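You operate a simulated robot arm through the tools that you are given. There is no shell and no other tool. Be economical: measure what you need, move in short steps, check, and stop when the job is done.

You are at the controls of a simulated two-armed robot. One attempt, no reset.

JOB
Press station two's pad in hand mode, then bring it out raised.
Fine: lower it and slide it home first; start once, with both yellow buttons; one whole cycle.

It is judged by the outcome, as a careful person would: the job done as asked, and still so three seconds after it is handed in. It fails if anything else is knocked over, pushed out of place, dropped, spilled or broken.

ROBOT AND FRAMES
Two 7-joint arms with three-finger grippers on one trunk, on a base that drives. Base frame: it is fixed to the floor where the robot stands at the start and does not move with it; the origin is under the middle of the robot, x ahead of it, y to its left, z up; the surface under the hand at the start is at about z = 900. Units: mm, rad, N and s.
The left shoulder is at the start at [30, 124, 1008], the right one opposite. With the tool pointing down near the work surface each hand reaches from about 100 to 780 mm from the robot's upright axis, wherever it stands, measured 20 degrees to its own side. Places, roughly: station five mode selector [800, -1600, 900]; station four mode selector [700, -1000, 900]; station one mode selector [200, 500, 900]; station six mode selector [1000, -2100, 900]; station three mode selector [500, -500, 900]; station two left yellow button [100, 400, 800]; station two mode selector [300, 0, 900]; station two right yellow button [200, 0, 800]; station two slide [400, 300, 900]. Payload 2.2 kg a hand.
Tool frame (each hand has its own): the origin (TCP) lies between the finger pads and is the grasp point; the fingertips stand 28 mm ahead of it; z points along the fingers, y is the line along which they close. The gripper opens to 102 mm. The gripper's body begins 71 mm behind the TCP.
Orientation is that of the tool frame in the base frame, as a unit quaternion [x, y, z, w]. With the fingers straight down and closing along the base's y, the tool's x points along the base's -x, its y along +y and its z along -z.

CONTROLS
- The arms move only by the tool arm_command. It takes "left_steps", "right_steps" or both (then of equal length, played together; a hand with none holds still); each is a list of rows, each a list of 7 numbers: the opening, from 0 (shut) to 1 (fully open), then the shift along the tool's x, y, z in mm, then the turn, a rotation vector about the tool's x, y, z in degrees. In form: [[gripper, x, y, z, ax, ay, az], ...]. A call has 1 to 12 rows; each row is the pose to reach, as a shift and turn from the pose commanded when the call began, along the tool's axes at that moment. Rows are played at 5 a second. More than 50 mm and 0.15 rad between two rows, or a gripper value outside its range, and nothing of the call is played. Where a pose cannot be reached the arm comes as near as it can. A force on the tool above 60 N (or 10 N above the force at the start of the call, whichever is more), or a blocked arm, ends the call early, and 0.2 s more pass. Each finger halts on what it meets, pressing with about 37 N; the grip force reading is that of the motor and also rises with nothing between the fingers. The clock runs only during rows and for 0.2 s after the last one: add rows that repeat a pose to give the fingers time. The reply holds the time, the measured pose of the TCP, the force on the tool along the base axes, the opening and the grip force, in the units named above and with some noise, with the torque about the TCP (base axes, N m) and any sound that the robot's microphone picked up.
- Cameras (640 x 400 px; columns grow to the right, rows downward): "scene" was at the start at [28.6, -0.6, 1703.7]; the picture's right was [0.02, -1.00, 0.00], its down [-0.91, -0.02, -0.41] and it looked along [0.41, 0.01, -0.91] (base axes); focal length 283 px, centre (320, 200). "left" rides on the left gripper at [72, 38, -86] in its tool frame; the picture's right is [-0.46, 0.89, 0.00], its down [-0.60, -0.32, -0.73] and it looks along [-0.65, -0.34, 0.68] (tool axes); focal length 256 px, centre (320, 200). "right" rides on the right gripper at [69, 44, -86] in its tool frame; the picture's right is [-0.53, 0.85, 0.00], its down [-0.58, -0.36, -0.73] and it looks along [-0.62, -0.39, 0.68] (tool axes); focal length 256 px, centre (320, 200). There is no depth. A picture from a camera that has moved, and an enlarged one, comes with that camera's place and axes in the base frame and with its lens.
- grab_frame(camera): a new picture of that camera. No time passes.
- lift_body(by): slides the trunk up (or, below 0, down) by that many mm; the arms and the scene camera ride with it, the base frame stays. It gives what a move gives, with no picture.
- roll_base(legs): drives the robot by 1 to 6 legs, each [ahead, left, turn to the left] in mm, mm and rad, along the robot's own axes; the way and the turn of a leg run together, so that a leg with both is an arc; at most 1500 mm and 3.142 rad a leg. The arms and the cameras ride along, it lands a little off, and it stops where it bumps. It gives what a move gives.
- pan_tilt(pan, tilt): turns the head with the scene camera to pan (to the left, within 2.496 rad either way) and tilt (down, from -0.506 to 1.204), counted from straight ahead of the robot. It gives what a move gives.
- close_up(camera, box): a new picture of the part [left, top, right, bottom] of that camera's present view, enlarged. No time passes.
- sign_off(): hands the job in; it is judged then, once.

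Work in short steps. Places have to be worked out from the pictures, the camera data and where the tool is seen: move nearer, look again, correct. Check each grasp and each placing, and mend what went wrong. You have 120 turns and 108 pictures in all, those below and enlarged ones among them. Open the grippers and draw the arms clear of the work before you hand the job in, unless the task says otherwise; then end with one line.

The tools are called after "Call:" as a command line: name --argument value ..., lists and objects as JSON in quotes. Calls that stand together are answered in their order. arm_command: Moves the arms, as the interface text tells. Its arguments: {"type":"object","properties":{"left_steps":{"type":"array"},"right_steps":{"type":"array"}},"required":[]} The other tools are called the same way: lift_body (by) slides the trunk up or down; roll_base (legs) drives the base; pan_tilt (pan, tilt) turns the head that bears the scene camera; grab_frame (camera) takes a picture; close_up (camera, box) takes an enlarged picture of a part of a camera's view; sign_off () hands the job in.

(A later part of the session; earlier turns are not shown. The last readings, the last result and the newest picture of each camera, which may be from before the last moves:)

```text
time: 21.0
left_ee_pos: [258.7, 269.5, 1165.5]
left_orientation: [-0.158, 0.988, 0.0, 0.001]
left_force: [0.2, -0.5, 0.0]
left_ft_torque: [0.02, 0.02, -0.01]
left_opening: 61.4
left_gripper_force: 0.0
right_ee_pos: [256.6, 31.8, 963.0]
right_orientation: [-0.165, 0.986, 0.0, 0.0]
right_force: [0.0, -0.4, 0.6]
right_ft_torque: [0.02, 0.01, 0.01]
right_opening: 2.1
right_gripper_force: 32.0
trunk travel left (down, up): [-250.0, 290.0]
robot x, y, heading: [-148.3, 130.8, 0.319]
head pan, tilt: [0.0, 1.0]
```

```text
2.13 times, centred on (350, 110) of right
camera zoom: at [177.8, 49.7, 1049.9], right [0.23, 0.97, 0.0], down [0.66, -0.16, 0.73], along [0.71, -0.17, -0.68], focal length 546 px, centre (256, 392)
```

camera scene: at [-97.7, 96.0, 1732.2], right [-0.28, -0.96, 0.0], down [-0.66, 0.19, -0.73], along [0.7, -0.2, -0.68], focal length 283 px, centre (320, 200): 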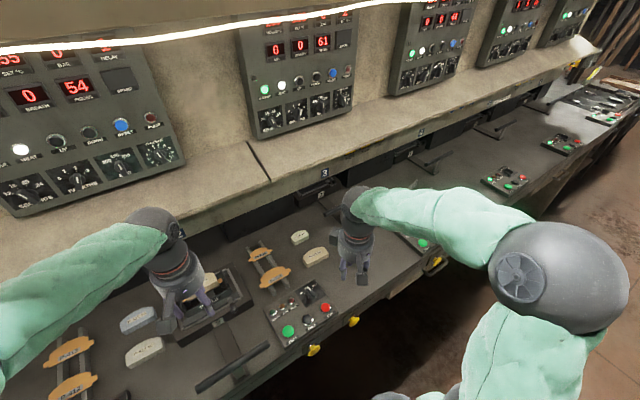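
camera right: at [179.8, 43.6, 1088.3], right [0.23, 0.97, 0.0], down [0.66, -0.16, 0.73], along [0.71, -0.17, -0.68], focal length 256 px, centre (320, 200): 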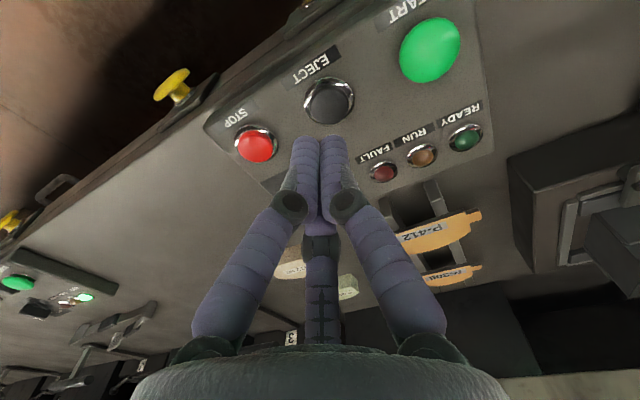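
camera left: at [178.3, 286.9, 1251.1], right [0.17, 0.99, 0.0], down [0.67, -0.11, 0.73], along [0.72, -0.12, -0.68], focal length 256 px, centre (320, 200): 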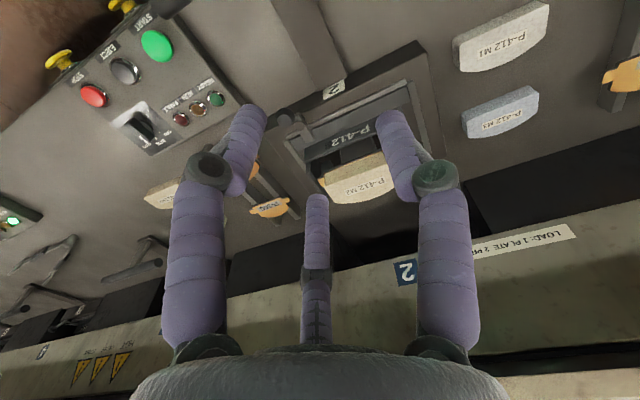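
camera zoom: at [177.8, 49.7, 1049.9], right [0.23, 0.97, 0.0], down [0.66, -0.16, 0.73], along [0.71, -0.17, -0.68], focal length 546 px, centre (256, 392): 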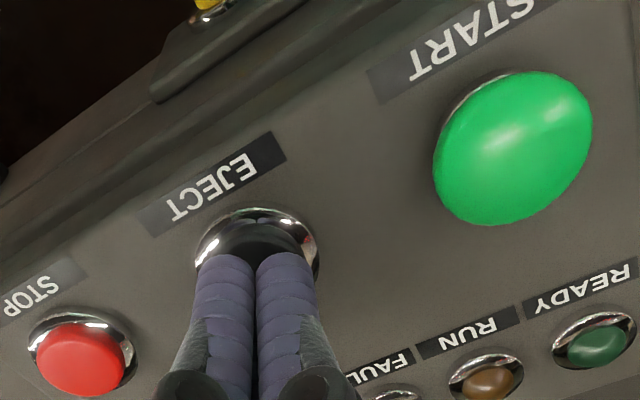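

The tips are just above the button. I press on in 3 mm steps and then back off.

Call:
arm_command --right_steps '[[0, 3, 0, 4, 0, 0, 0], [0, 3, 0, 7, 0, 0, 0], [0, 3, 0, 10, 0, 0, 0], [0, 3, 0, 12, 0, 0, 0]]'

Call:
close_up --camera "scene" --box '[280, 140, 440, 260]'

```text
time: 22.0
left_ee_pos: [259.2, 271.6, 1164.9]
left_orientation: [-0.157, 0.988, 0.0, 0.0]
left_force: [-0.2, -0.6, -0.4]
left_ft_torque: [0.04, 0.03, 0.01]
left_opening: 61.1
left_gripper_force: 0.0
right_ee_pos: [253.3, 30.2, 951.2]
right_orientation: [-0.166, 0.986, 0.0, 0.0]
right_force: [-0.2, 1.4, 5.8]
right_ft_torque: [0.0, -0.01, 0.06]
right_opening: 2.3
right_gripper_force: 31.2
trunk travel left (down, up): [-250.0, 290.0]
robot x, y, heading: [-146.3, 130.7, 0.32]
head pan, tilt: [0.0, 1.0]
heard: click
```

```text
3.33 times, centred on (360, 200) of scene
camera zoom: at [-111.7, 141.2, 1713.1], right [0.31, -0.95, 0.0], down [-0.8, -0.26, -0.54], along [0.51, 0.17, -0.84], focal length 942 px, centre (187, 200)
```

zoom: 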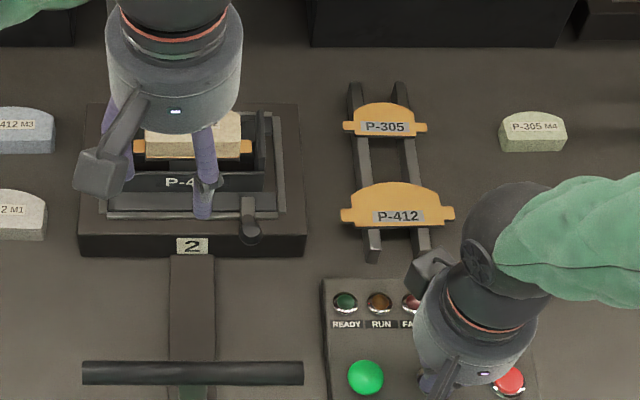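

A click was heard. I release the button and look at the pad again with the left hand moved aside.

Call:
arm_command --right_steps '[[0, 3, 0, 0, 0, 0, 0], [0, 3, 0, -30, 0, 0, 0], [0, 3, -30, -60, 0, 0, 0], [0, 3, -70, -80, 0, 0, 0], [0, 3, -110, -80, 0, 0, 0], [0, 3, -110, -80, 0, 0, 0]]' --left_steps '[[0.6, 0, 40, 0, 0, 0, 0], [0.6, 0, 80, 0, 0, 0, 0], [0.6, 0, 120, 0, 0, 0, 0], [0.6, 0, 160, 0, 0, 0, 0], [0.6, 0, 180, 0, 0, 0, 0], [0.6, 0, 180, 0, 0, 0, 0]]'

Call:
close_up --camera "scene" --box '[280, 140, 440, 260]'

```text
time: 23.4
left_ee_pos: [203.9, 442.9, 1162.4]
left_orientation: [-0.157, 0.988, 0.0, 0.0]
left_force: [-0.3, 0.0, -0.7]
left_ft_torque: [-0.01, -0.03, -0.02]
left_opening: 61.0
left_gripper_force: 0.0
right_ee_pos: [286.6, -74.6, 1029.6]
right_orientation: [-0.166, 0.986, -0.001, 0.0]
right_force: [-0.8, 1.1, 0.6]
right_ft_torque: [-0.01, -0.01, 0.0]
right_opening: 2.0
right_gripper_force: 31.8
trunk travel left (down, up): [-250.0, 290.0]
robot x, y, heading: [-148.9, 128.9, 0.31]
head pan, tilt: [0.0, 1.0]
```

```text
3.33 times, centred on (360, 200) of scene
camera zoom: at [-111.6, 141.5, 1713.1], right [0.31, -0.95, 0.0], down [-0.8, -0.26, -0.54], along [0.51, 0.17, -0.84], focal length 942 px, centre (187, 200)
```

zoom: 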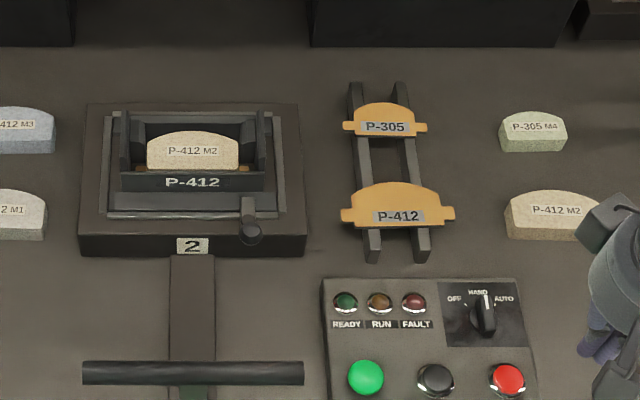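

The pad is lowered. Next the slide: I bring the left hand near the T-handle to measure its height.

Call:
arm_command --left_steps '[[0.6, 30, -25, 10, 0, 0, 0], [0.6, 60, -50, 20, 0, 0, 0], [0.6, 90, -80, 30, 0, 0, 0], [0.6, 120, -110, 45, 0, 0, 0], [0.6, 140, -128, 62, 0, 0, 0], [0.6, 140, -128, 62, 0, 0, 0]]'

Call:
grab_frame --camera "left"

Call:
close_up --camera "scene" --box '[270, 220, 370, 290]'

```text
time: 24.8
left_ee_pos: [110.0, 277.5, 1101.2]
left_orientation: [-0.157, 0.988, 0.0, 0.0]
left_force: [-0.7, -0.2, -0.6]
left_ft_torque: [0.0, 0.02, 0.02]
left_opening: 61.2
left_gripper_force: 0.0
right_ee_pos: [287.9, -75.8, 1030.5]
right_orientation: [-0.167, 0.986, 0.0, 0.0]
right_force: [-0.7, 1.0, -0.1]
right_ft_torque: [0.0, -0.02, -0.03]
right_opening: 2.2
right_gripper_force: 31.5
trunk travel left (down, up): [-250.0, 290.0]
robot x, y, heading: [-146.5, 131.3, 0.318]
head pan, tilt: [0.0, 1.0]
```

```text
63 pictures are left
camera left: at [30.6, 293.1, 1187.3], right [0.17, 0.99, 0.0], down [0.67, -0.11, 0.73], along [0.72, -0.12, -0.68], focal length 256 px, centre (320, 200)
```

left: 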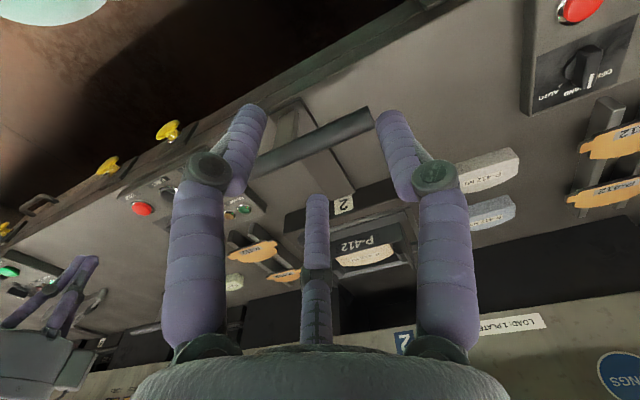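

```text
5.71 times, centred on (320, 255) of scene
camera zoom: at [-111.1, 141.3, 1713.1], right [0.31, -0.95, 0.0], down [-0.8, -0.26, -0.54], along [0.51, 0.17, -0.84], focal length 1616 px, centre (320, -114)
```

zoom: 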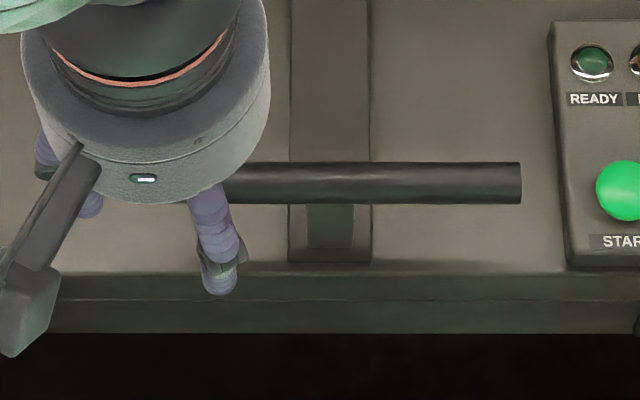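

The T-handle bar sits around 336 ahead, spans l from −97 to +86, and is 980–990 high. I bring the left fingers down just on the near side of it, straddling the middle.

Call:
arm_command --left_steps '[[0.6, 0, -35, 15, 0, 0, 0], [0.6, 0, -65, 40, 0, 0, 0], [0.6, 0, -65, 80, 0, 0, 0], [0.6, 0, -65, 105, 0, 0, 0], [0.6, 0, -65, 126, 0, 0, 0], [0.6, 0, -65, 126, 0, 0, 0]]'

Call:
grab_frame --camera "left"

Call:
close_up --camera "scene" --box '[270, 220, 370, 290]'

```text
time: 26.2
left_ee_pos: [128.9, 213.8, 973.3]
left_orientation: [-0.158, 0.987, 0.001, 0.0]
left_force: [-9.2, -5.9, 5.7]
left_ft_torque: [0.11, -0.41, -0.39]
left_opening: 57.5
left_gripper_force: 0.1
right_ee_pos: [286.7, -74.1, 1029.0]
right_orientation: [-0.166, 0.986, 0.001, -0.001]
right_force: [0.4, -0.3, 0.2]
right_ft_torque: [-0.04, -0.02, 0.0]
right_opening: 2.2
right_gripper_force: 31.4
trunk travel left (down, up): [-250.0, 290.0]
robot x, y, heading: [-148.2, 133.0, 0.319]
head pan, tilt: [0.0, 1.0]
```

```text
61 pictures are left
camera left: at [48.7, 229.6, 1060.7], right [0.17, 0.99, 0.0], down [0.67, -0.12, 0.73], along [0.72, -0.12, -0.68], focal length 256 px, centre (320, 200)
```

left: 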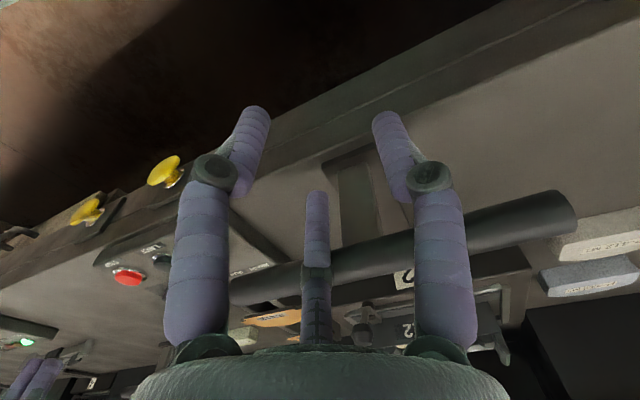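

```text
5.71 times, centred on (320, 255) of scene
camera zoom: at [-113.0, 139.7, 1713.1], right [0.31, -0.95, 0.0], down [-0.8, -0.26, -0.54], along [0.51, 0.17, -0.84], focal length 1616 px, centre (320, -114)
```

zoom: 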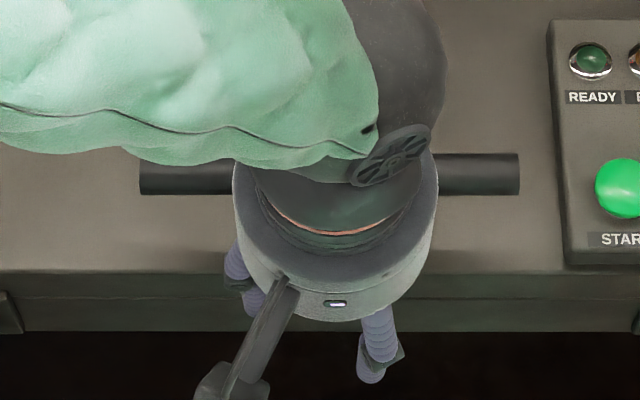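

The fingers now touch the near side of the bar, and it yields lightly. I push the slide forward.

Call:
arm_command --left_steps '[[0.6, -15, 0, 0, 0, 0, 0], [0.6, -30, 0, 0, 0, 0, 0], [0.6, -50, 0, 0, 0, 0, 0], [0.6, -70, 0, 0, 0, 0, 0], [0.6, -90, 0, 0, 0, 0, 0], [0.6, -110, 0, 0, 0, 0, 0], [0.6, -110, 0, 0, 0, 0, 0]]'

Call:
grab_frame --camera "scene"

```text
time: 27.8
left_ee_pos: [236.4, 249.7, 975.3]
left_orientation: [-0.158, 0.988, 0.001, 0.001]
left_force: [-0.2, -0.6, -0.4]
left_ft_torque: [-0.02, -0.02, 0.0]
left_opening: 61.5
left_gripper_force: 0.0
right_ee_pos: [286.8, -73.8, 1029.3]
right_orientation: [-0.166, 0.986, 0.0, 0.0]
right_force: [1.0, -0.5, -0.2]
right_ft_torque: [0.02, -0.04, -0.02]
right_opening: 2.2
right_gripper_force: 31.9
trunk travel left (down, up): [-250.0, 290.0]
robot x, y, heading: [-146.2, 130.0, 0.316]
head pan, tilt: [0.0, 1.0]
```

```text
59 pictures are left
camera scene: at [-111.7, 140.8, 1713.1], right [0.31, -0.95, 0.0], down [-0.8, -0.26, -0.54], along [0.51, 0.17, -0.84], focal length 283 px, centre (320, 200)
```

scene: 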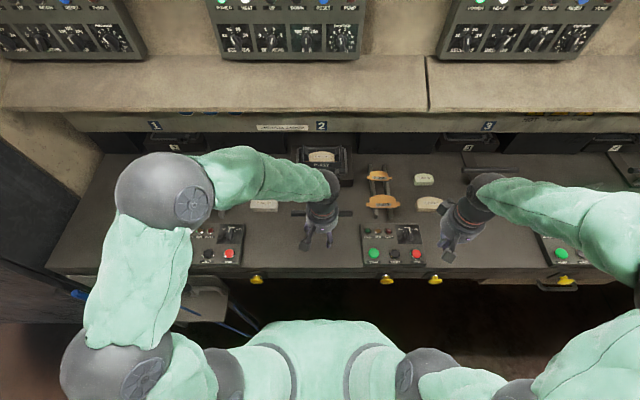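

The slide is travelling. I go on until it meets its stop.

Call:
arm_command --left_steps '[[0.6, -20, 0, 0, 0, 0, 0], [0.6, -40, 0, 0, 0, 0, 0], [0.6, -60, 0, 0, 0, 0, 0], [0.6, -80, 0, 0, 0, 0, 0], [0.6, -95, 0, 0, 0, 0, 0], [0.6, -110, 0, 0, 0, 0, 0], [0.6, -110, 0, 0, 0, 0, 0]]'

Call:
grab_frame --camera "scene"

```text
time: 29.4
left_ee_pos: [341.1, 285.3, 975.9]
left_orientation: [-0.158, 0.987, 0.001, 0.0]
left_force: [0.2, -0.1, -0.4]
left_ft_torque: [0.04, -0.02, -0.02]
left_opening: 61.2
left_gripper_force: 0.1
right_ee_pos: [286.9, -75.5, 1030.1]
right_orientation: [-0.166, 0.986, 0.0, 0.0]
right_force: [-0.5, 0.2, -0.3]
right_ft_torque: [0.01, -0.01, 0.0]
right_opening: 2.0
right_gripper_force: 32.2
trunk travel left (down, up): [-250.0, 290.0]
robot x, y, heading: [-145.0, 131.6, 0.316]
head pan, tilt: [0.0, 1.0]
```

```text
58 pictures are left
camera scene: at [-111.5, 140.8, 1713.1], right [0.31, -0.95, 0.0], down [-0.8, -0.26, -0.54], along [0.51, 0.17, -0.84], focal length 283 px, centre (320, 200)
```

scene: 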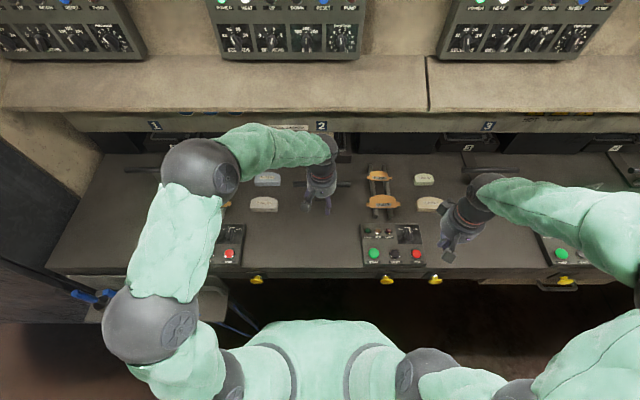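

The station 3 handle (home) sits a bit further in. I push on in small steps.

Call:
arm_command --left_steps '[[0.6, -10, 0, 0, 0, 0, 0], [0.6, -20, 0, 0, 0, 0, 0], [0.6, -30, 0, 0, 0, 0, 0], [0.6, -38, 0, 0, 0, 0, 0], [0.6, -46, 0, 0, 0, 0, 0], [0.6, -46, 0, 0, 0, 0, 0]]'

Call:
close_up --camera "scene" --box '[220, 100, 540, 280]'

```text
time: 30.8
left_ee_pos: [384.1, 298.7, 975.4]
left_orientation: [-0.157, 0.988, 0.0, 0.0]
left_force: [0.1, 0.2, 0.3]
left_ft_torque: [0.02, -0.02, -0.01]
left_opening: 61.2
left_gripper_force: 0.0
right_ee_pos: [286.1, -74.2, 1030.1]
right_orientation: [-0.166, 0.986, 0.0, 0.0]
right_force: [0.3, 0.4, 0.1]
right_ft_torque: [0.01, -0.04, -0.02]
right_opening: 2.2
right_gripper_force: 31.3
trunk travel left (down, up): [-250.0, 290.0]
robot x, y, heading: [-149.8, 130.8, 0.318]
head pan, tilt: [0.0, 1.0]
```

```text
2.00 times, centred on (380, 190) of scene
camera zoom: at [-111.4, 140.8, 1713.1], right [0.31, -0.95, 0.0], down [-0.8, -0.26, -0.54], along [0.51, 0.17, -0.84], focal length 565 px, centre (200, 220)
```

zoom: 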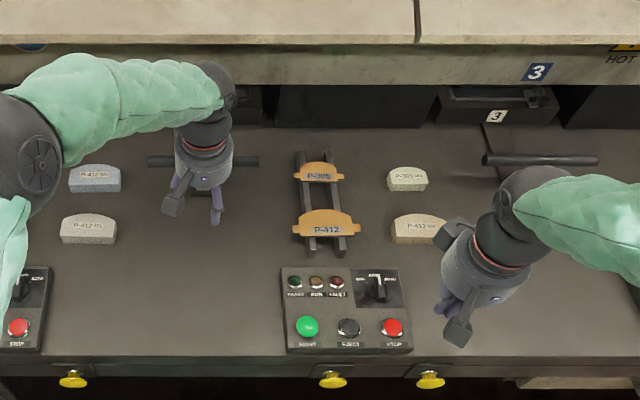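

The handle is level with station 3's now but no stop was felt. I push a little further to seat it.

Call:
arm_command --left_steps '[[0.6, -4, 0, 0, 0, 0, 0], [0.6, -8, 0, 0, 0, 0, 0], [0.6, -12, 0, 0, 0, 0, 0], [0.6, -15, 0, 0, 0, 0, 0]]'

Call:
close_up --camera "scene" --box '[220, 100, 540, 280]'

```text
time: 31.8
left_ee_pos: [397.0, 301.2, 975.6]
left_orientation: [-0.157, 0.988, 0.001, 0.0]
left_force: [-5.5, -4.5, 4.6]
left_ft_torque: [0.0, -0.25, -0.22]
left_opening: 58.7
left_gripper_force: 0.0
right_ee_pos: [286.5, -75.4, 1029.5]
right_orientation: [-0.166, 0.986, -0.001, 0.0]
right_force: [1.6, 0.3, 0.9]
right_ft_torque: [0.02, 0.03, -0.02]
right_opening: 2.1
right_gripper_force: 31.7
trunk travel left (down, up): [-250.0, 290.0]
robot x, y, heading: [-148.3, 130.2, 0.316]
head pan, tilt: [0.0, 1.0]
```

```text
2.00 times, centred on (380, 190) of scene
camera zoom: at [-112.4, 140.1, 1713.1], right [0.31, -0.95, 0.0], down [-0.8, -0.26, -0.54], along [0.51, 0.17, -0.84], focal length 565 px, centre (200, 220)
```

zoom: 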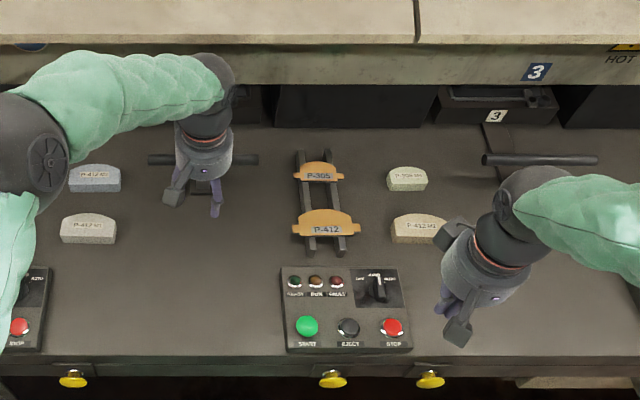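

Contact is back with a small load and the bar not moving. I press a little harder to confirm that it's at the stop.

Call:
arm_command --left_steps '[[0.6, -3, 0, 0, 0, 0, 0], [0.6, -6, 0, 0, 0, 0, 0], [0.6, -8, 0, 0, 0, 0, 0], [0.6, -8, 0, 0, 0, 0, 0]]'

Call:
close_up --camera "scene" --box '[220, 100, 540, 280]'

```text
time: 32.8
left_ee_pos: [400.6, 301.4, 976.2]
left_orientation: [-0.156, 0.988, 0.001, 0.0]
left_force: [-24.9, -22.0, 10.8]
left_ft_torque: [0.24, -0.76, -1.12]
left_opening: 48.4
left_gripper_force: 0.1
right_ee_pos: [283.4, -77.7, 1029.6]
right_orientation: [-0.165, 0.986, 0.001, 0.001]
right_force: [-0.8, 0.0, 0.8]
right_ft_torque: [0.0, 0.0, 0.01]
right_opening: 2.1
right_gripper_force: 31.6
trunk travel left (down, up): [-250.0, 290.0]
robot x, y, heading: [-149.6, 132.3, 0.318]
head pan, tilt: [0.0, 1.0]
```

```text
2.00 times, centred on (380, 190) of scene
camera zoom: at [-116.1, 137.0, 1713.2], right [0.31, -0.95, 0.0], down [-0.8, -0.26, -0.54], along [0.52, 0.17, -0.84], focal length 565 px, centre (200, 220)
```

zoom: 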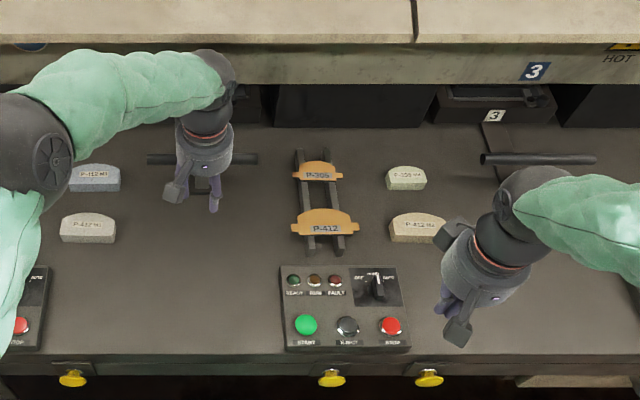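

The load rises to 33 N with no motion, so the slide is at its stop. I draw the left hand back and up, then look at the lamps and the throat.

Call:
arm_command --left_steps '[[0.6, 20, 0, 0, 0, 0, 0], [0.6, 50, 0, 0, 0, 0, 0], [0.6, 70, 0, -40, 0, 0, 0], [0.6, 90, 30, -75, 0, 0, 0], [0.6, 110, 70, -95, 0, 0, 0], [0.6, 140, 105, -110, 0, 0, 0], [0.6, 170, 140, -125, 0, 0, 0], [0.6, 200, 170, -140, 0, 0, 0], [0.6, 200, 170, -140, 0, 0, 0]]'

Call:
close_up --camera "scene" --box '[220, 100, 440, 290]'

```text
refused: row 4 steps farther than a row can; nothing moved
```

```text
2.11 times, centred on (330, 195) of scene
camera zoom: at [-116.1, 137.0, 1713.2], right [0.31, -0.95, 0.0], down [-0.8, -0.26, -0.54], along [0.52, 0.17, -0.84], focal length 595 px, centre (299, 210)
```

zoom: 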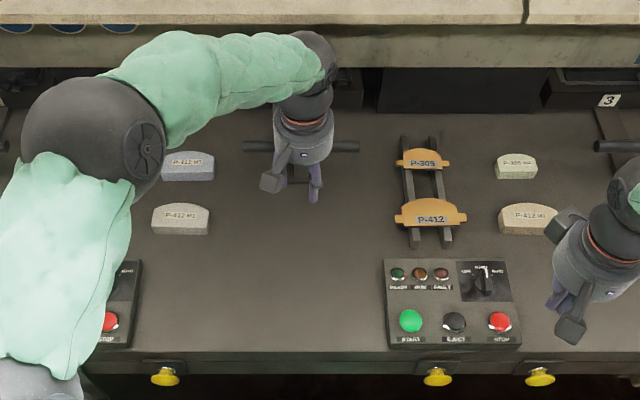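

One row was too long, so I resend with shorter steps.

Call:
arm_command --left_steps '[[0.6, 20, 0, 0, 0, 0, 0], [0.6, 50, 0, 0, 0, 0, 0], [0.6, 70, 0, -40, 0, 0, 0], [0.6, 90, 20, -75, 0, 0, 0], [0.6, 110, 50, -95, 0, 0, 0], [0.6, 135, 85, -110, 0, 0, 0], [0.6, 160, 120, -125, 0, 0, 0], [0.6, 190, 150, -140, 0, 0, 0], [0.6, 190, 150, -140, 0, 0, 0]]'

Call:
close_up --camera "scene" --box '[260, 100, 440, 250]'

```text
time: 34.8
left_ee_pos: [180.2, 389.1, 1115.8]
left_orientation: [-0.157, 0.988, 0.0, -0.001]
left_force: [1.1, -0.4, 0.4]
left_ft_torque: [-0.02, -0.01, -0.02]
left_opening: 61.3
left_gripper_force: 0.1
right_ee_pos: [288.0, -74.9, 1029.1]
right_orientation: [-0.166, 0.986, -0.001, -0.001]
right_force: [0.8, -0.5, -0.7]
right_ft_torque: [-0.01, 0.04, -0.03]
right_opening: 2.5
right_gripper_force: 31.4
trunk travel left (down, up): [-250.0, 290.0]
robot x, y, heading: [-149.2, 131.1, 0.312]
head pan, tilt: [0.0, 1.0]
```

```text
2.67 times, centred on (350, 175) of scene
camera zoom: at [-109.6, 140.7, 1713.0], right [0.31, -0.95, 0.0], down [-0.8, -0.26, -0.54], along [0.51, 0.17, -0.84], focal length 754 px, centre (240, 267)
```

zoom: 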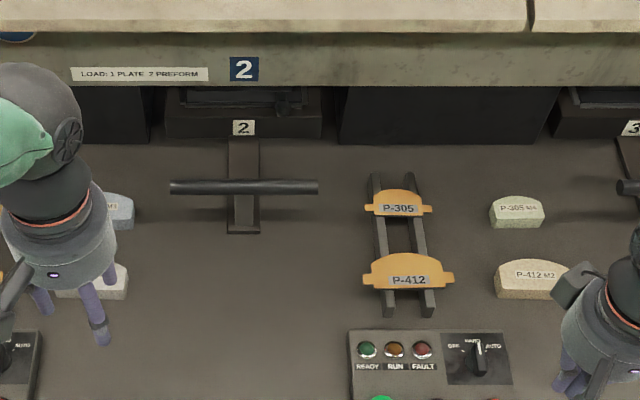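

Call:
close_up --camera "scene" --box '[350, 220, 410, 260]'

Call:
close_up --camera "scene" --box '[230, 260, 470, 300]'

```text
10.00 times, centred on (380, 240) of scene
camera zoom: at [-109.6, 140.7, 1713.0], right [0.31, -0.95, 0.0], down [-0.8, -0.26, -0.54], along [0.51, 0.17, -0.84], focal length 2827 px, centre (-280, -200)
```

zoom: 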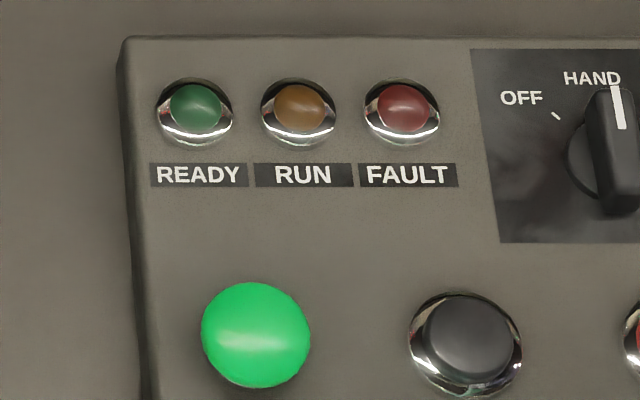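

```text
2.67 times, centred on (350, 280) of scene
camera zoom: at [-109.6, 140.7, 1713.0], right [0.31, -0.95, 0.0], down [-0.8, -0.26, -0.54], along [0.51, 0.17, -0.84], focal length 754 px, centre (240, -13)
```

zoom: 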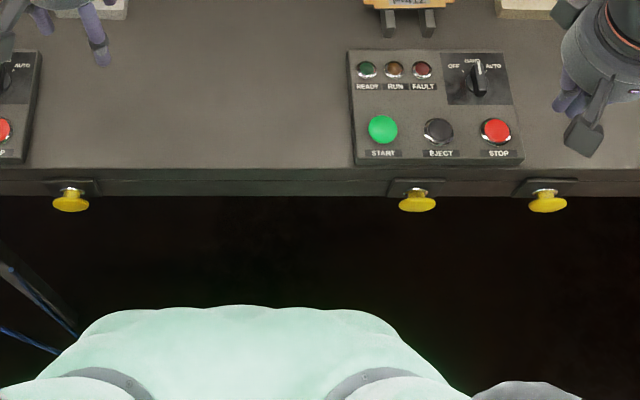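

Slide home matches station 3, yet READY isn't lit while the neighbours' is. I look at the upper console for a reason.

Call:
pan_tilt --pan 0 --tilt 0.5

Call:
grab_frame --camera "scene"

Call:
close_up --camera "scene" --box '[220, 100, 380, 200]'

```text
time: 35.7
left_ee_pos: [180.4, 389.3, 1116.0]
left_orientation: [-0.157, 0.988, -0.001, 0.0]
left_force: [1.3, 0.4, 0.5]
left_ft_torque: [0.0, -0.01, -0.02]
left_opening: 61.1
left_gripper_force: 0.0
right_ee_pos: [287.4, -73.3, 1030.0]
right_orientation: [-0.166, 0.986, 0.001, 0.0]
right_force: [-0.1, -0.3, -1.1]
right_ft_torque: [0.03, 0.02, -0.01]
right_opening: 2.1
right_gripper_force: 31.8
trunk travel left (down, up): [-250.0, 290.0]
robot x, y, heading: [-144.7, 130.0, 0.314]
head pan, tilt: [0.0, 0.499]
```

```text
50 pictures are left
camera scene: at [-90.9, 147.6, 1754.1], right [0.31, -0.95, 0.0], down [-0.46, -0.15, -0.88], along [0.83, 0.27, -0.48], focal length 283 px, centre (320, 200)
```

scene: 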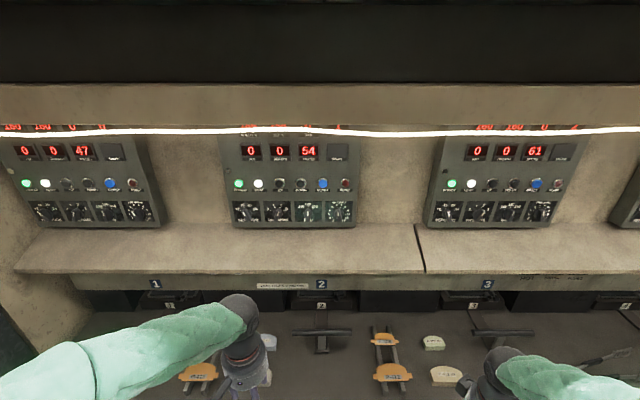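

```text
4.00 times, centred on (300, 150) of scene
camera zoom: at [-90.9, 147.6, 1754.1], right [0.31, -0.95, 0.0], down [-0.46, -0.15, -0.88], along [0.83, 0.27, -0.48], focal length 1131 px, centre (400, 400)
```

zoom: 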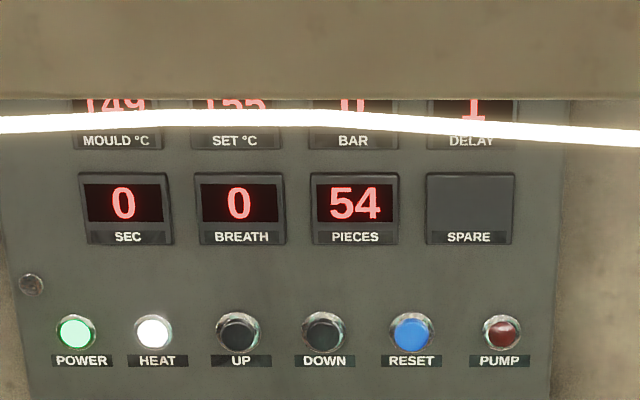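

The mould is at 149 °C against a set 155, so station two is presumably still heating and READY will follow. Meanwhile I check the floor behind me before backing off for the yellow buttons.

Call:
pan_tilt --pan 2.45 --tilt 0.7

Call:
grab_frame --camera "scene"

```text
time: 37.9
left_ee_pos: [179.8, 388.9, 1117.0]
left_orientation: [-0.157, 0.988, 0.0, 0.0]
left_force: [-0.8, 0.6, 0.5]
left_ft_torque: [0.0, 0.0, 0.03]
left_opening: 61.3
left_gripper_force: 0.0
right_ee_pos: [288.0, -75.3, 1030.0]
right_orientation: [-0.167, 0.986, 0.0, 0.0]
right_force: [0.2, 1.0, 0.8]
right_ft_torque: [-0.01, 0.02, 0.03]
right_opening: 1.9
right_gripper_force: 31.5
trunk travel left (down, up): [-250.0, 290.0]
robot x, y, heading: [-144.1, 132.8, 0.313]
head pan, tilt: [2.45, 0.7]
```

```text
48 pictures are left
camera scene: at [-256.4, 150.5, 1736.5], right [0.37, 0.93, 0.0], down [0.6, -0.24, -0.77], along [-0.71, 0.28, -0.64], focal length 283 px, centre (320, 200)
```

scene: 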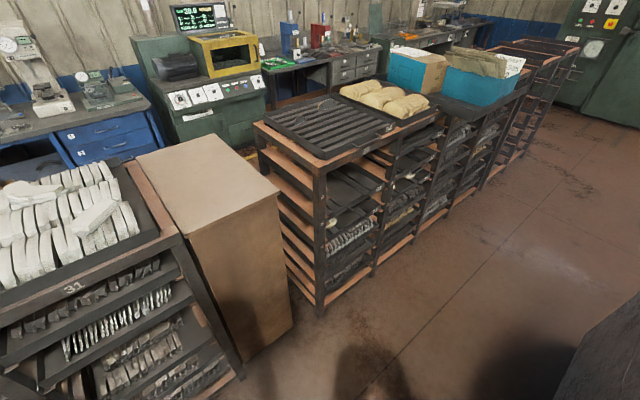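

The racks stand about 850 mm behind my axis, so 200 mm back is safe. I back off and look forward again.

Call:
roll_base --legs '[[-200, 0, 0]]'

Call:
pan_tilt --pan 0 --tilt 0.75

Call:
grab_frame --camera "scene"

Call:
close_up --camera "scene" --box '[230, 210, 430, 290]'

```text
time: 39.5
left_ee_pos: [-10.0, 326.2, 1115.9]
left_orientation: [-0.157, 0.988, 0.001, 0.002]
left_force: [1.1, -0.8, 0.2]
left_ft_torque: [0.02, -0.05, 0.01]
left_opening: 61.4
left_gripper_force: 0.0
right_ee_pos: [96.4, -137.7, 1030.0]
right_orientation: [-0.166, 0.986, 0.0, 0.002]
right_force: [-0.2, -0.4, -0.1]
right_ft_torque: [0.03, -0.05, 0.03]
right_opening: 2.1
right_gripper_force: 31.9
trunk travel left (down, up): [-250.0, 290.0]
robot x, y, heading: [-338.3, 64.0, 0.313]
head pan, tilt: [2.45, 0.7]
```

```text
time: 41.8
left_ee_pos: [-7.9, 326.2, 1115.3]
left_orientation: [-0.156, 0.988, 0.0, 0.0]
left_force: [-0.5, -0.2, -0.2]
left_ft_torque: [0.04, 0.03, 0.01]
left_opening: 61.4
left_gripper_force: 0.1
right_ee_pos: [96.9, -136.7, 1029.3]
right_orientation: [-0.165, 0.986, 0.0, 0.0]
right_force: [0.1, 0.0, -0.4]
right_ft_torque: [0.03, 0.0, 0.0]
right_opening: 2.2
right_gripper_force: 31.1
trunk travel left (down, up): [-250.0, 290.0]
robot x, y, heading: [-339.4, 67.6, 0.32]
head pan, tilt: [0.0, 0.75]
```

```text
47 pictures are left
camera scene: at [-288.3, 83.2, 1732.2], right [0.31, -0.95, 0.0], down [-0.65, -0.21, -0.73], along [0.7, 0.23, -0.68], focal length 283 px, centre (320, 200)
```

scene: 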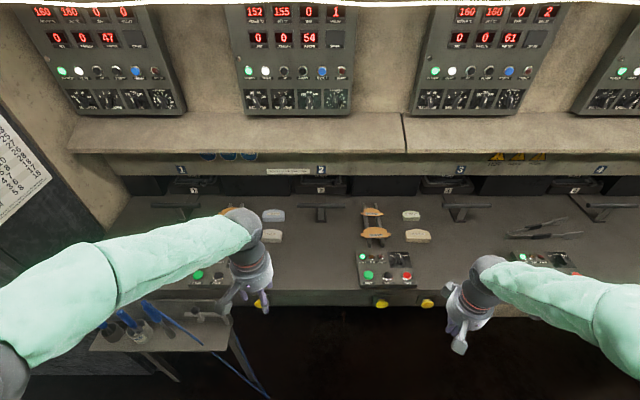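

```text
3.20 times, centred on (330, 250) of scene
camera zoom: at [-288.3, 83.2, 1732.2], right [0.31, -0.95, 0.0], down [-0.65, -0.21, -0.73], along [0.7, 0.23, -0.68], focal length 905 px, centre (288, 40)
```

zoom: 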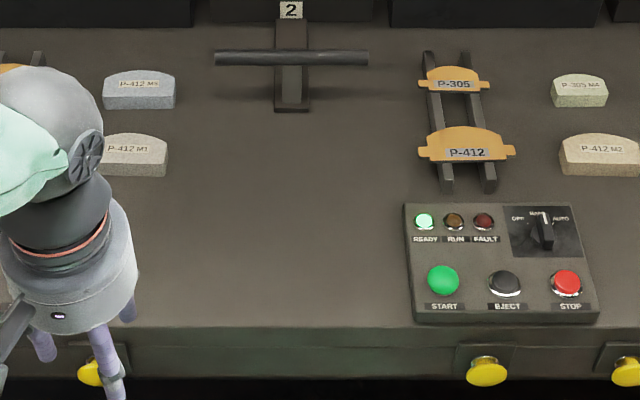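

READY is now lit and the mould is at 152 °C. The right button is at about (494 ahead, −198, 865) from my axis and the left at l≈+190. I bring both hands, shut and pitched 60° forward, in front of them but short of contact.

Call:
arm_command --left_steps '[[0.3, 0, 5, 24, 0, -7, 0], [0, 0, 10, 48, 0, -14, 0], [0, 0, 15, 72, 0, -21, 0], [0, 0, 20, 96, 0, -28, 0], [0, 0, 25, 120, 0, -35, 0], [0, 0, 30, 144, 0, -42, 0], [0, 0, 35, 168, 0, -48, 0], [0, 0, 40, 192, 0, -54, 0], [0, 0, 45, 216, 0, -60, 0], [0, 0, 45, 235, 0, -60, 0], [0, 0, 45, 235, 0, -60, 0]]' --right_steps '[[0, -5, 15, 15, 0, -7, 0], [0, -10, 30, 30, 0, -14, 0], [0, -15, 45, 45, 0, -21, 0], [0, -20, 60, 60, 0, -28, 0], [0, -25, 75, 75, 0, -35, 0], [0, -30, 90, 90, 0, -42, 0], [0, -35, 105, 105, 0, -48, 0], [0, -40, 120, 120, 0, -54, 0], [0, -45, 130, 135, 0, -60, 0], [0, -49, 130, 150, 0, -60, 0], [0, -49, 130, 150, 0, -60, 0]]'

Call:
pan_tilt --pan 0 --tilt 1.0

Call:
grab_frame --camera "scene"

Call:
grab_frame --camera "left"

Call:
grab_frame --camera "right"

```text
time: 43.8
left_ee_pos: [-2.1, 314.5, 929.4]
left_orientation: [-0.137, 0.858, 0.08, 0.488]
left_force: [-0.5, 0.2, 0.7]
left_ft_torque: [-0.01, -0.01, -0.03]
left_opening: 2.3
left_gripper_force: 31.6
left hand out of reach, approached as far as the arm can: row 6, 7, 8, 9, 10
right_ee_pos: [105.9, 6.9, 1067.9]
right_orientation: [-0.104, 0.816, 0.07, 0.565]
right_force: [-1.5, 0.3, -0.5]
right_ft_torque: [-0.01, 0.02, -0.02]
right_opening: 2.0
right_gripper_force: 31.4
right hand out of reach, approached as far as the arm can: row 6, 7, 8, 9, 10
trunk travel left (down, up): [-250.0, 290.0]
robot x, y, heading: [-336.4, 72.8, 0.313]
head pan, tilt: [0.0, 0.75]
stopped in row 10 (right hand): the arm was blocked; the commanded pose is now the measured one
```

```text
time: 44.6
left_ee_pos: [-1.1, 315.9, 928.6]
left_orientation: [-0.138, 0.859, 0.081, 0.486]
left_force: [0.4, 0.5, 0.0]
left_ft_torque: [0.02, 0.02, -0.01]
left_opening: 2.0
left_gripper_force: 31.3
right_ee_pos: [105.6, 6.9, 1068.3]
right_orientation: [-0.104, 0.816, 0.07, 0.565]
right_force: [-0.2, 0.9, -0.5]
right_ft_torque: [-0.02, -0.02, -0.04]
right_opening: 2.2
right_gripper_force: 31.3
trunk travel left (down, up): [-250.0, 290.0]
robot x, y, heading: [-333.4, 69.4, 0.313]
head pan, tilt: [0.0, 1.0]
```

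```text
45 pictures are left
camera scene: at [-300.7, 79.1, 1713.1], right [0.31, -0.95, 0.0], down [-0.8, -0.26, -0.54], along [0.51, 0.17, -0.84], focal length 283 px, centre (320, 200)
```

scene: 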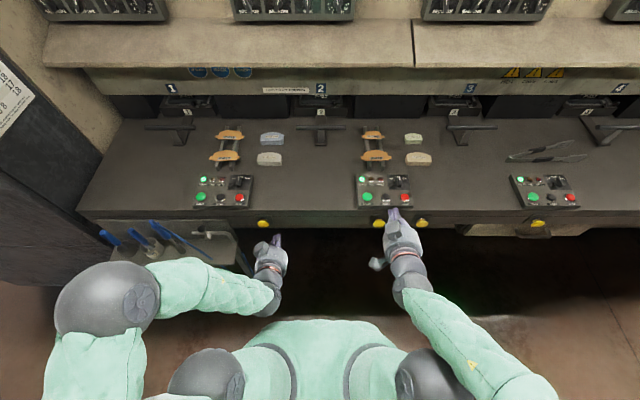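

```text
44 pictures are left
camera left: at [-119.3, 318.0, 911.4], right [-0.05, 0.91, 0.4], down [-0.2, -0.4, 0.89], along [0.98, -0.03, 0.2], focal length 256 px, centre (320, 200)
```

left: 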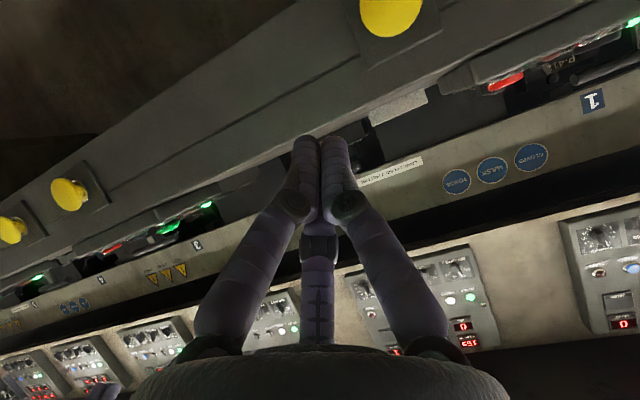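

```text
43 pictures are left
camera right: at [-6.3, 21.7, 1033.6], right [-0.03, 0.87, 0.5], down [-0.38, -0.47, 0.8], along [0.93, -0.16, 0.34], focal length 256 px, centre (320, 200)
```

right: 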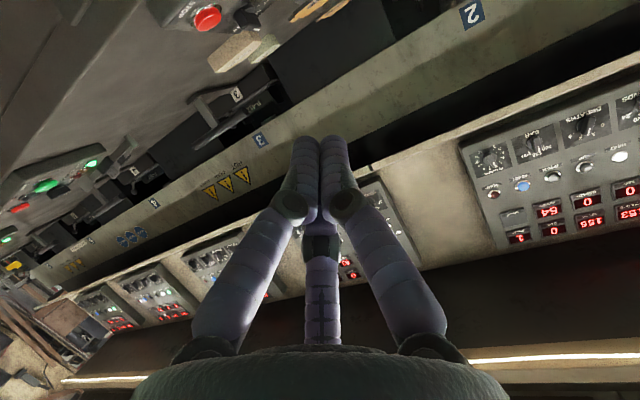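

The arms could not get that low while pitched forward; the shoulders are too high. I lower the trunk by 150 mm so the buttons come near shoulder height.

Call:
lift_body --by -150

Call:
grab_frame --camera "scene"

```text
time: 46.3
left_ee_pos: [-2.0, 315.0, 779.6]
left_orientation: [-0.138, 0.859, 0.081, 0.487]
left_force: [0.2, -0.2, -0.2]
left_ft_torque: [-0.01, 0.05, -0.02]
left_opening: 2.3
left_gripper_force: 31.6
right_ee_pos: [105.5, 7.7, 917.6]
right_orientation: [-0.104, 0.816, 0.07, 0.564]
right_force: [0.2, 0.3, 0.0]
right_ft_torque: [-0.02, -0.01, -0.02]
right_opening: 2.2
right_gripper_force: 32.0
trunk travel left (down, up): [-100.0, 440.0]
robot x, y, heading: [-337.5, 65.3, 0.314]
head pan, tilt: [0.0, 1.0]
```

```text
42 pictures are left
camera scene: at [-300.8, 78.9, 1563.2], right [0.31, -0.95, 0.0], down [-0.8, -0.26, -0.54], along [0.51, 0.17, -0.84], focal length 283 px, centre (320, 200)
```

scene: 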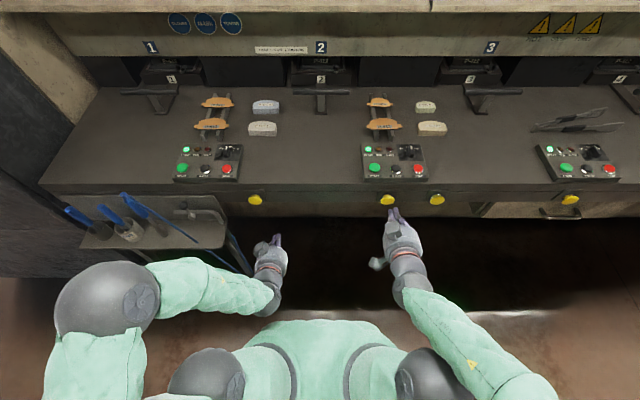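

Both buttons are now in plain sight. I zoom to triangulate them.

Call:
close_up --camera "scene" --box '[230, 170, 310, 220]'

Call:
close_up --camera "scene" --box '[360, 170, 460, 232]'

Call:
grab_frame --camera "left"

Call:
grab_frame --camera "right"

```text
8.00 times, centred on (270, 195) of scene
camera zoom: at [-300.8, 78.9, 1563.2], right [0.31, -0.95, 0.0], down [-0.8, -0.26, -0.54], along [0.51, 0.17, -0.84], focal length 2262 px, centre (720, 240)
```

zoom: 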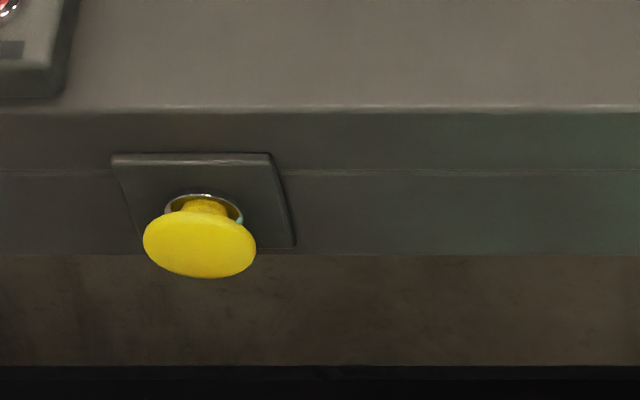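

```text
6.40 times, centred on (410, 201) of scene
camera zoom: at [-300.8, 78.9, 1563.2], right [0.31, -0.95, 0.0], down [-0.8, -0.26, -0.54], along [0.51, 0.17, -0.84], focal length 1809 px, centre (-256, 194)
```

zoom: 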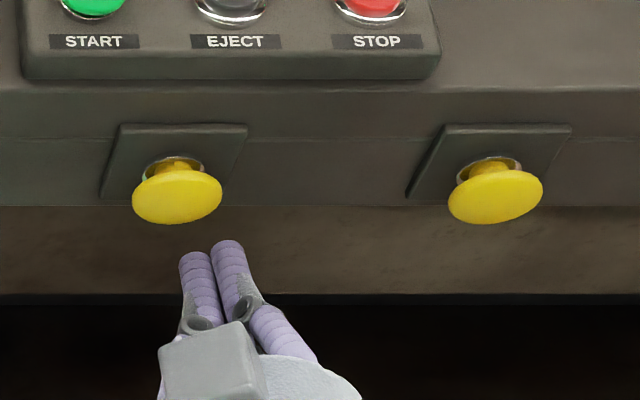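

```text
39 pictures are left
camera left: at [-119.3, 318.0, 761.6], right [-0.05, 0.91, 0.4], down [-0.2, -0.4, 0.89], along [0.98, -0.03, 0.2], focal length 256 px, centre (320, 200)
```

left: 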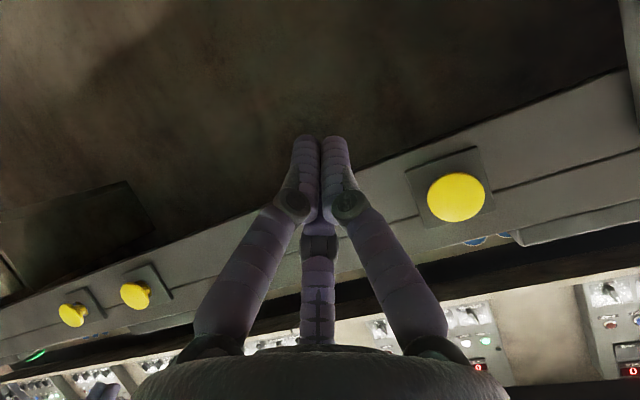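

```text
38 pictures are left
camera right: at [-6.4, 21.7, 883.5], right [-0.03, 0.87, 0.5], down [-0.38, -0.47, 0.8], along [0.93, -0.16, 0.34], focal length 256 px, centre (320, 200)
```

right: 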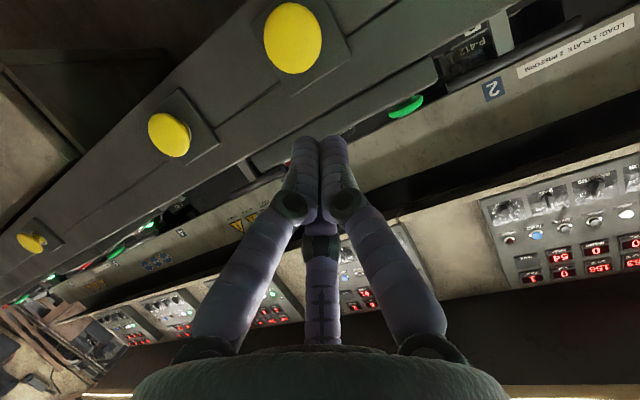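

Triangulated from my axis: right button at (497, −200, 847), left at (495, +198, 844). I bring both closed fingertips to about 25 mm short of them.

Call:
arm_command --left_steps '[[0, -23, 16, 1, 0, 0, 0], [0, -47, 32, 1, 0, 0, 0], [0, -70, 48, 2, 0, 0, 0], [0, -94, 65, 2, 0, 0, 0], [0, -94, 65, 2, 0, 0, 0]]' --right_steps '[[0, 14, -2, 10, 0, 0, 0], [0, 28, -4, 25, 0, 0, 0], [0, 43, -6, 42, 0, 0, 0], [0, 43, -7.6, 60, 0, 0, 0], [0, 43, -7.6, 60, 0, 0, 0]]'

Call:
close_up --camera "scene" --box '[220, 150, 440, 290]'

Call:
grab_frame --camera "left"

Call:
grab_frame --camera "right"

```text
time: 47.5
left_ee_pos: [26.2, 386.5, 862.5]
left_orientation: [-0.139, 0.86, 0.082, 0.485]
left_force: [0.9, 0.3, 0.4]
left_ft_torque: [-0.02, 0.0, -0.04]
left_opening: 2.3
left_gripper_force: 31.3
left hand out of reach, approached as far as the arm can: row 2, 3, 4, 5
right_ee_pos: [108.9, 4.2, 920.8]
right_orientation: [-0.098, 0.809, 0.067, 0.576]
right_force: [0.7, 0.0, 0.0]
right_ft_torque: [-0.02, 0.01, 0.0]
right_opening: 2.1
right_gripper_force: 31.7
right hand out of reach, approached as far as the arm can: row 1, 2, 3, 4, 5
trunk travel left (down, up): [-100.0, 440.0]
robot x, y, heading: [-336.0, 68.0, 0.312]
head pan, tilt: [0.0, 1.0]
```

```text
2.86 times, centred on (330, 220) of scene
camera zoom: at [-300.8, 78.9, 1563.1], right [0.31, -0.95, 0.0], down [-0.8, -0.26, -0.54], along [0.51, 0.17, -0.84], focal length 808 px, centre (291, 143)
```

zoom: 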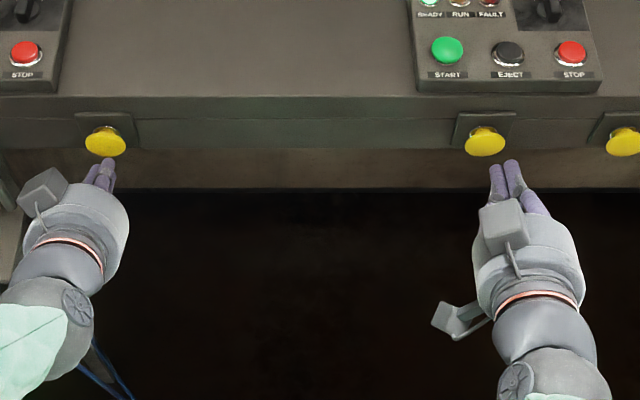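

```text
36 pictures are left
camera left: at [-90.9, 389.5, 845.6], right [-0.05, 0.91, 0.4], down [-0.19, -0.41, 0.89], along [0.98, -0.03, 0.2], focal length 256 px, centre (320, 200)
```

left: 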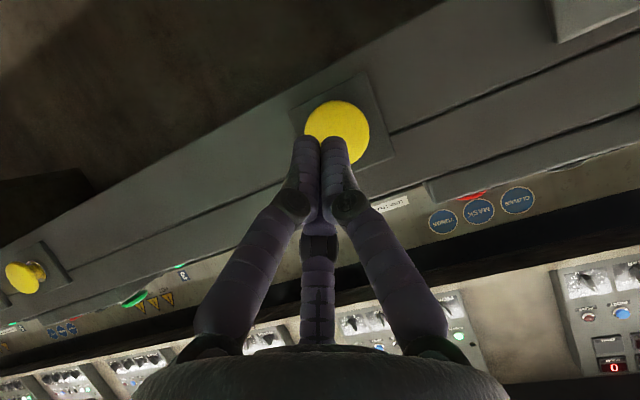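

```text
35 pictures are left
camera right: at [-1.8, 21.4, 883.2], right [-0.03, 0.86, 0.5], down [-0.4, -0.47, 0.79], along [0.91, -0.18, 0.36], focal length 256 px, centre (320, 200)
```

right: 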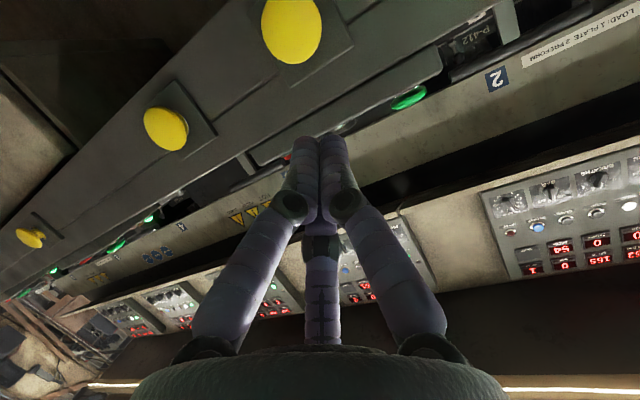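

The left hand is in place, but the right arm is against its limits at that pitch. I bring the right hand to a steeper pitch of about 35° while staying clear of the counter.

Call:
arm_command --right_steps '[[0, -14, 0, -30, 0, 7, 0], [0, -14, 0, -30, 0, 14, 0], [0, -14, 0, -30, 0, 21, 0], [0, -14, 0, -30, 0, 28, 0], [0, -14, 0, -30, 0, 35, 0], [0, -14, 0, -30, 0, 35, 0]]'

Call:
grab_frame --camera "scene"

```text
time: 48.9
left_ee_pos: [27.2, 387.1, 860.9]
left_orientation: [-0.139, 0.859, 0.083, 0.485]
left_force: [-0.7, -0.7, -0.1]
left_ft_torque: [-0.03, -0.08, 0.0]
left_opening: 2.1
left_gripper_force: 31.3
right_ee_pos: [76.2, 4.4, 930.1]
right_orientation: [-0.12, 0.948, 0.035, 0.293]
right_force: [0.1, 0.0, 0.3]
right_ft_torque: [0.01, -0.01, 0.03]
right_opening: 2.1
right_gripper_force: 31.7
trunk travel left (down, up): [-100.0, 440.0]
robot x, y, heading: [-336.0, 68.1, 0.315]
head pan, tilt: [0.0, 1.0]
```

```text
34 pictures are left
camera scene: at [-300.9, 78.9, 1563.0], right [0.31, -0.95, 0.0], down [-0.8, -0.26, -0.54], along [0.51, 0.17, -0.84], focal length 283 px, centre (320, 200)
```

scene: 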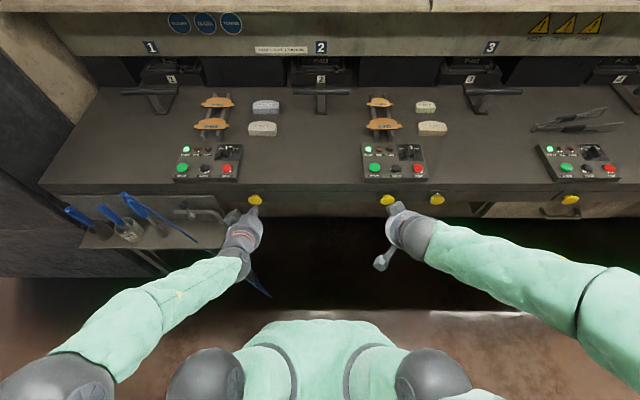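

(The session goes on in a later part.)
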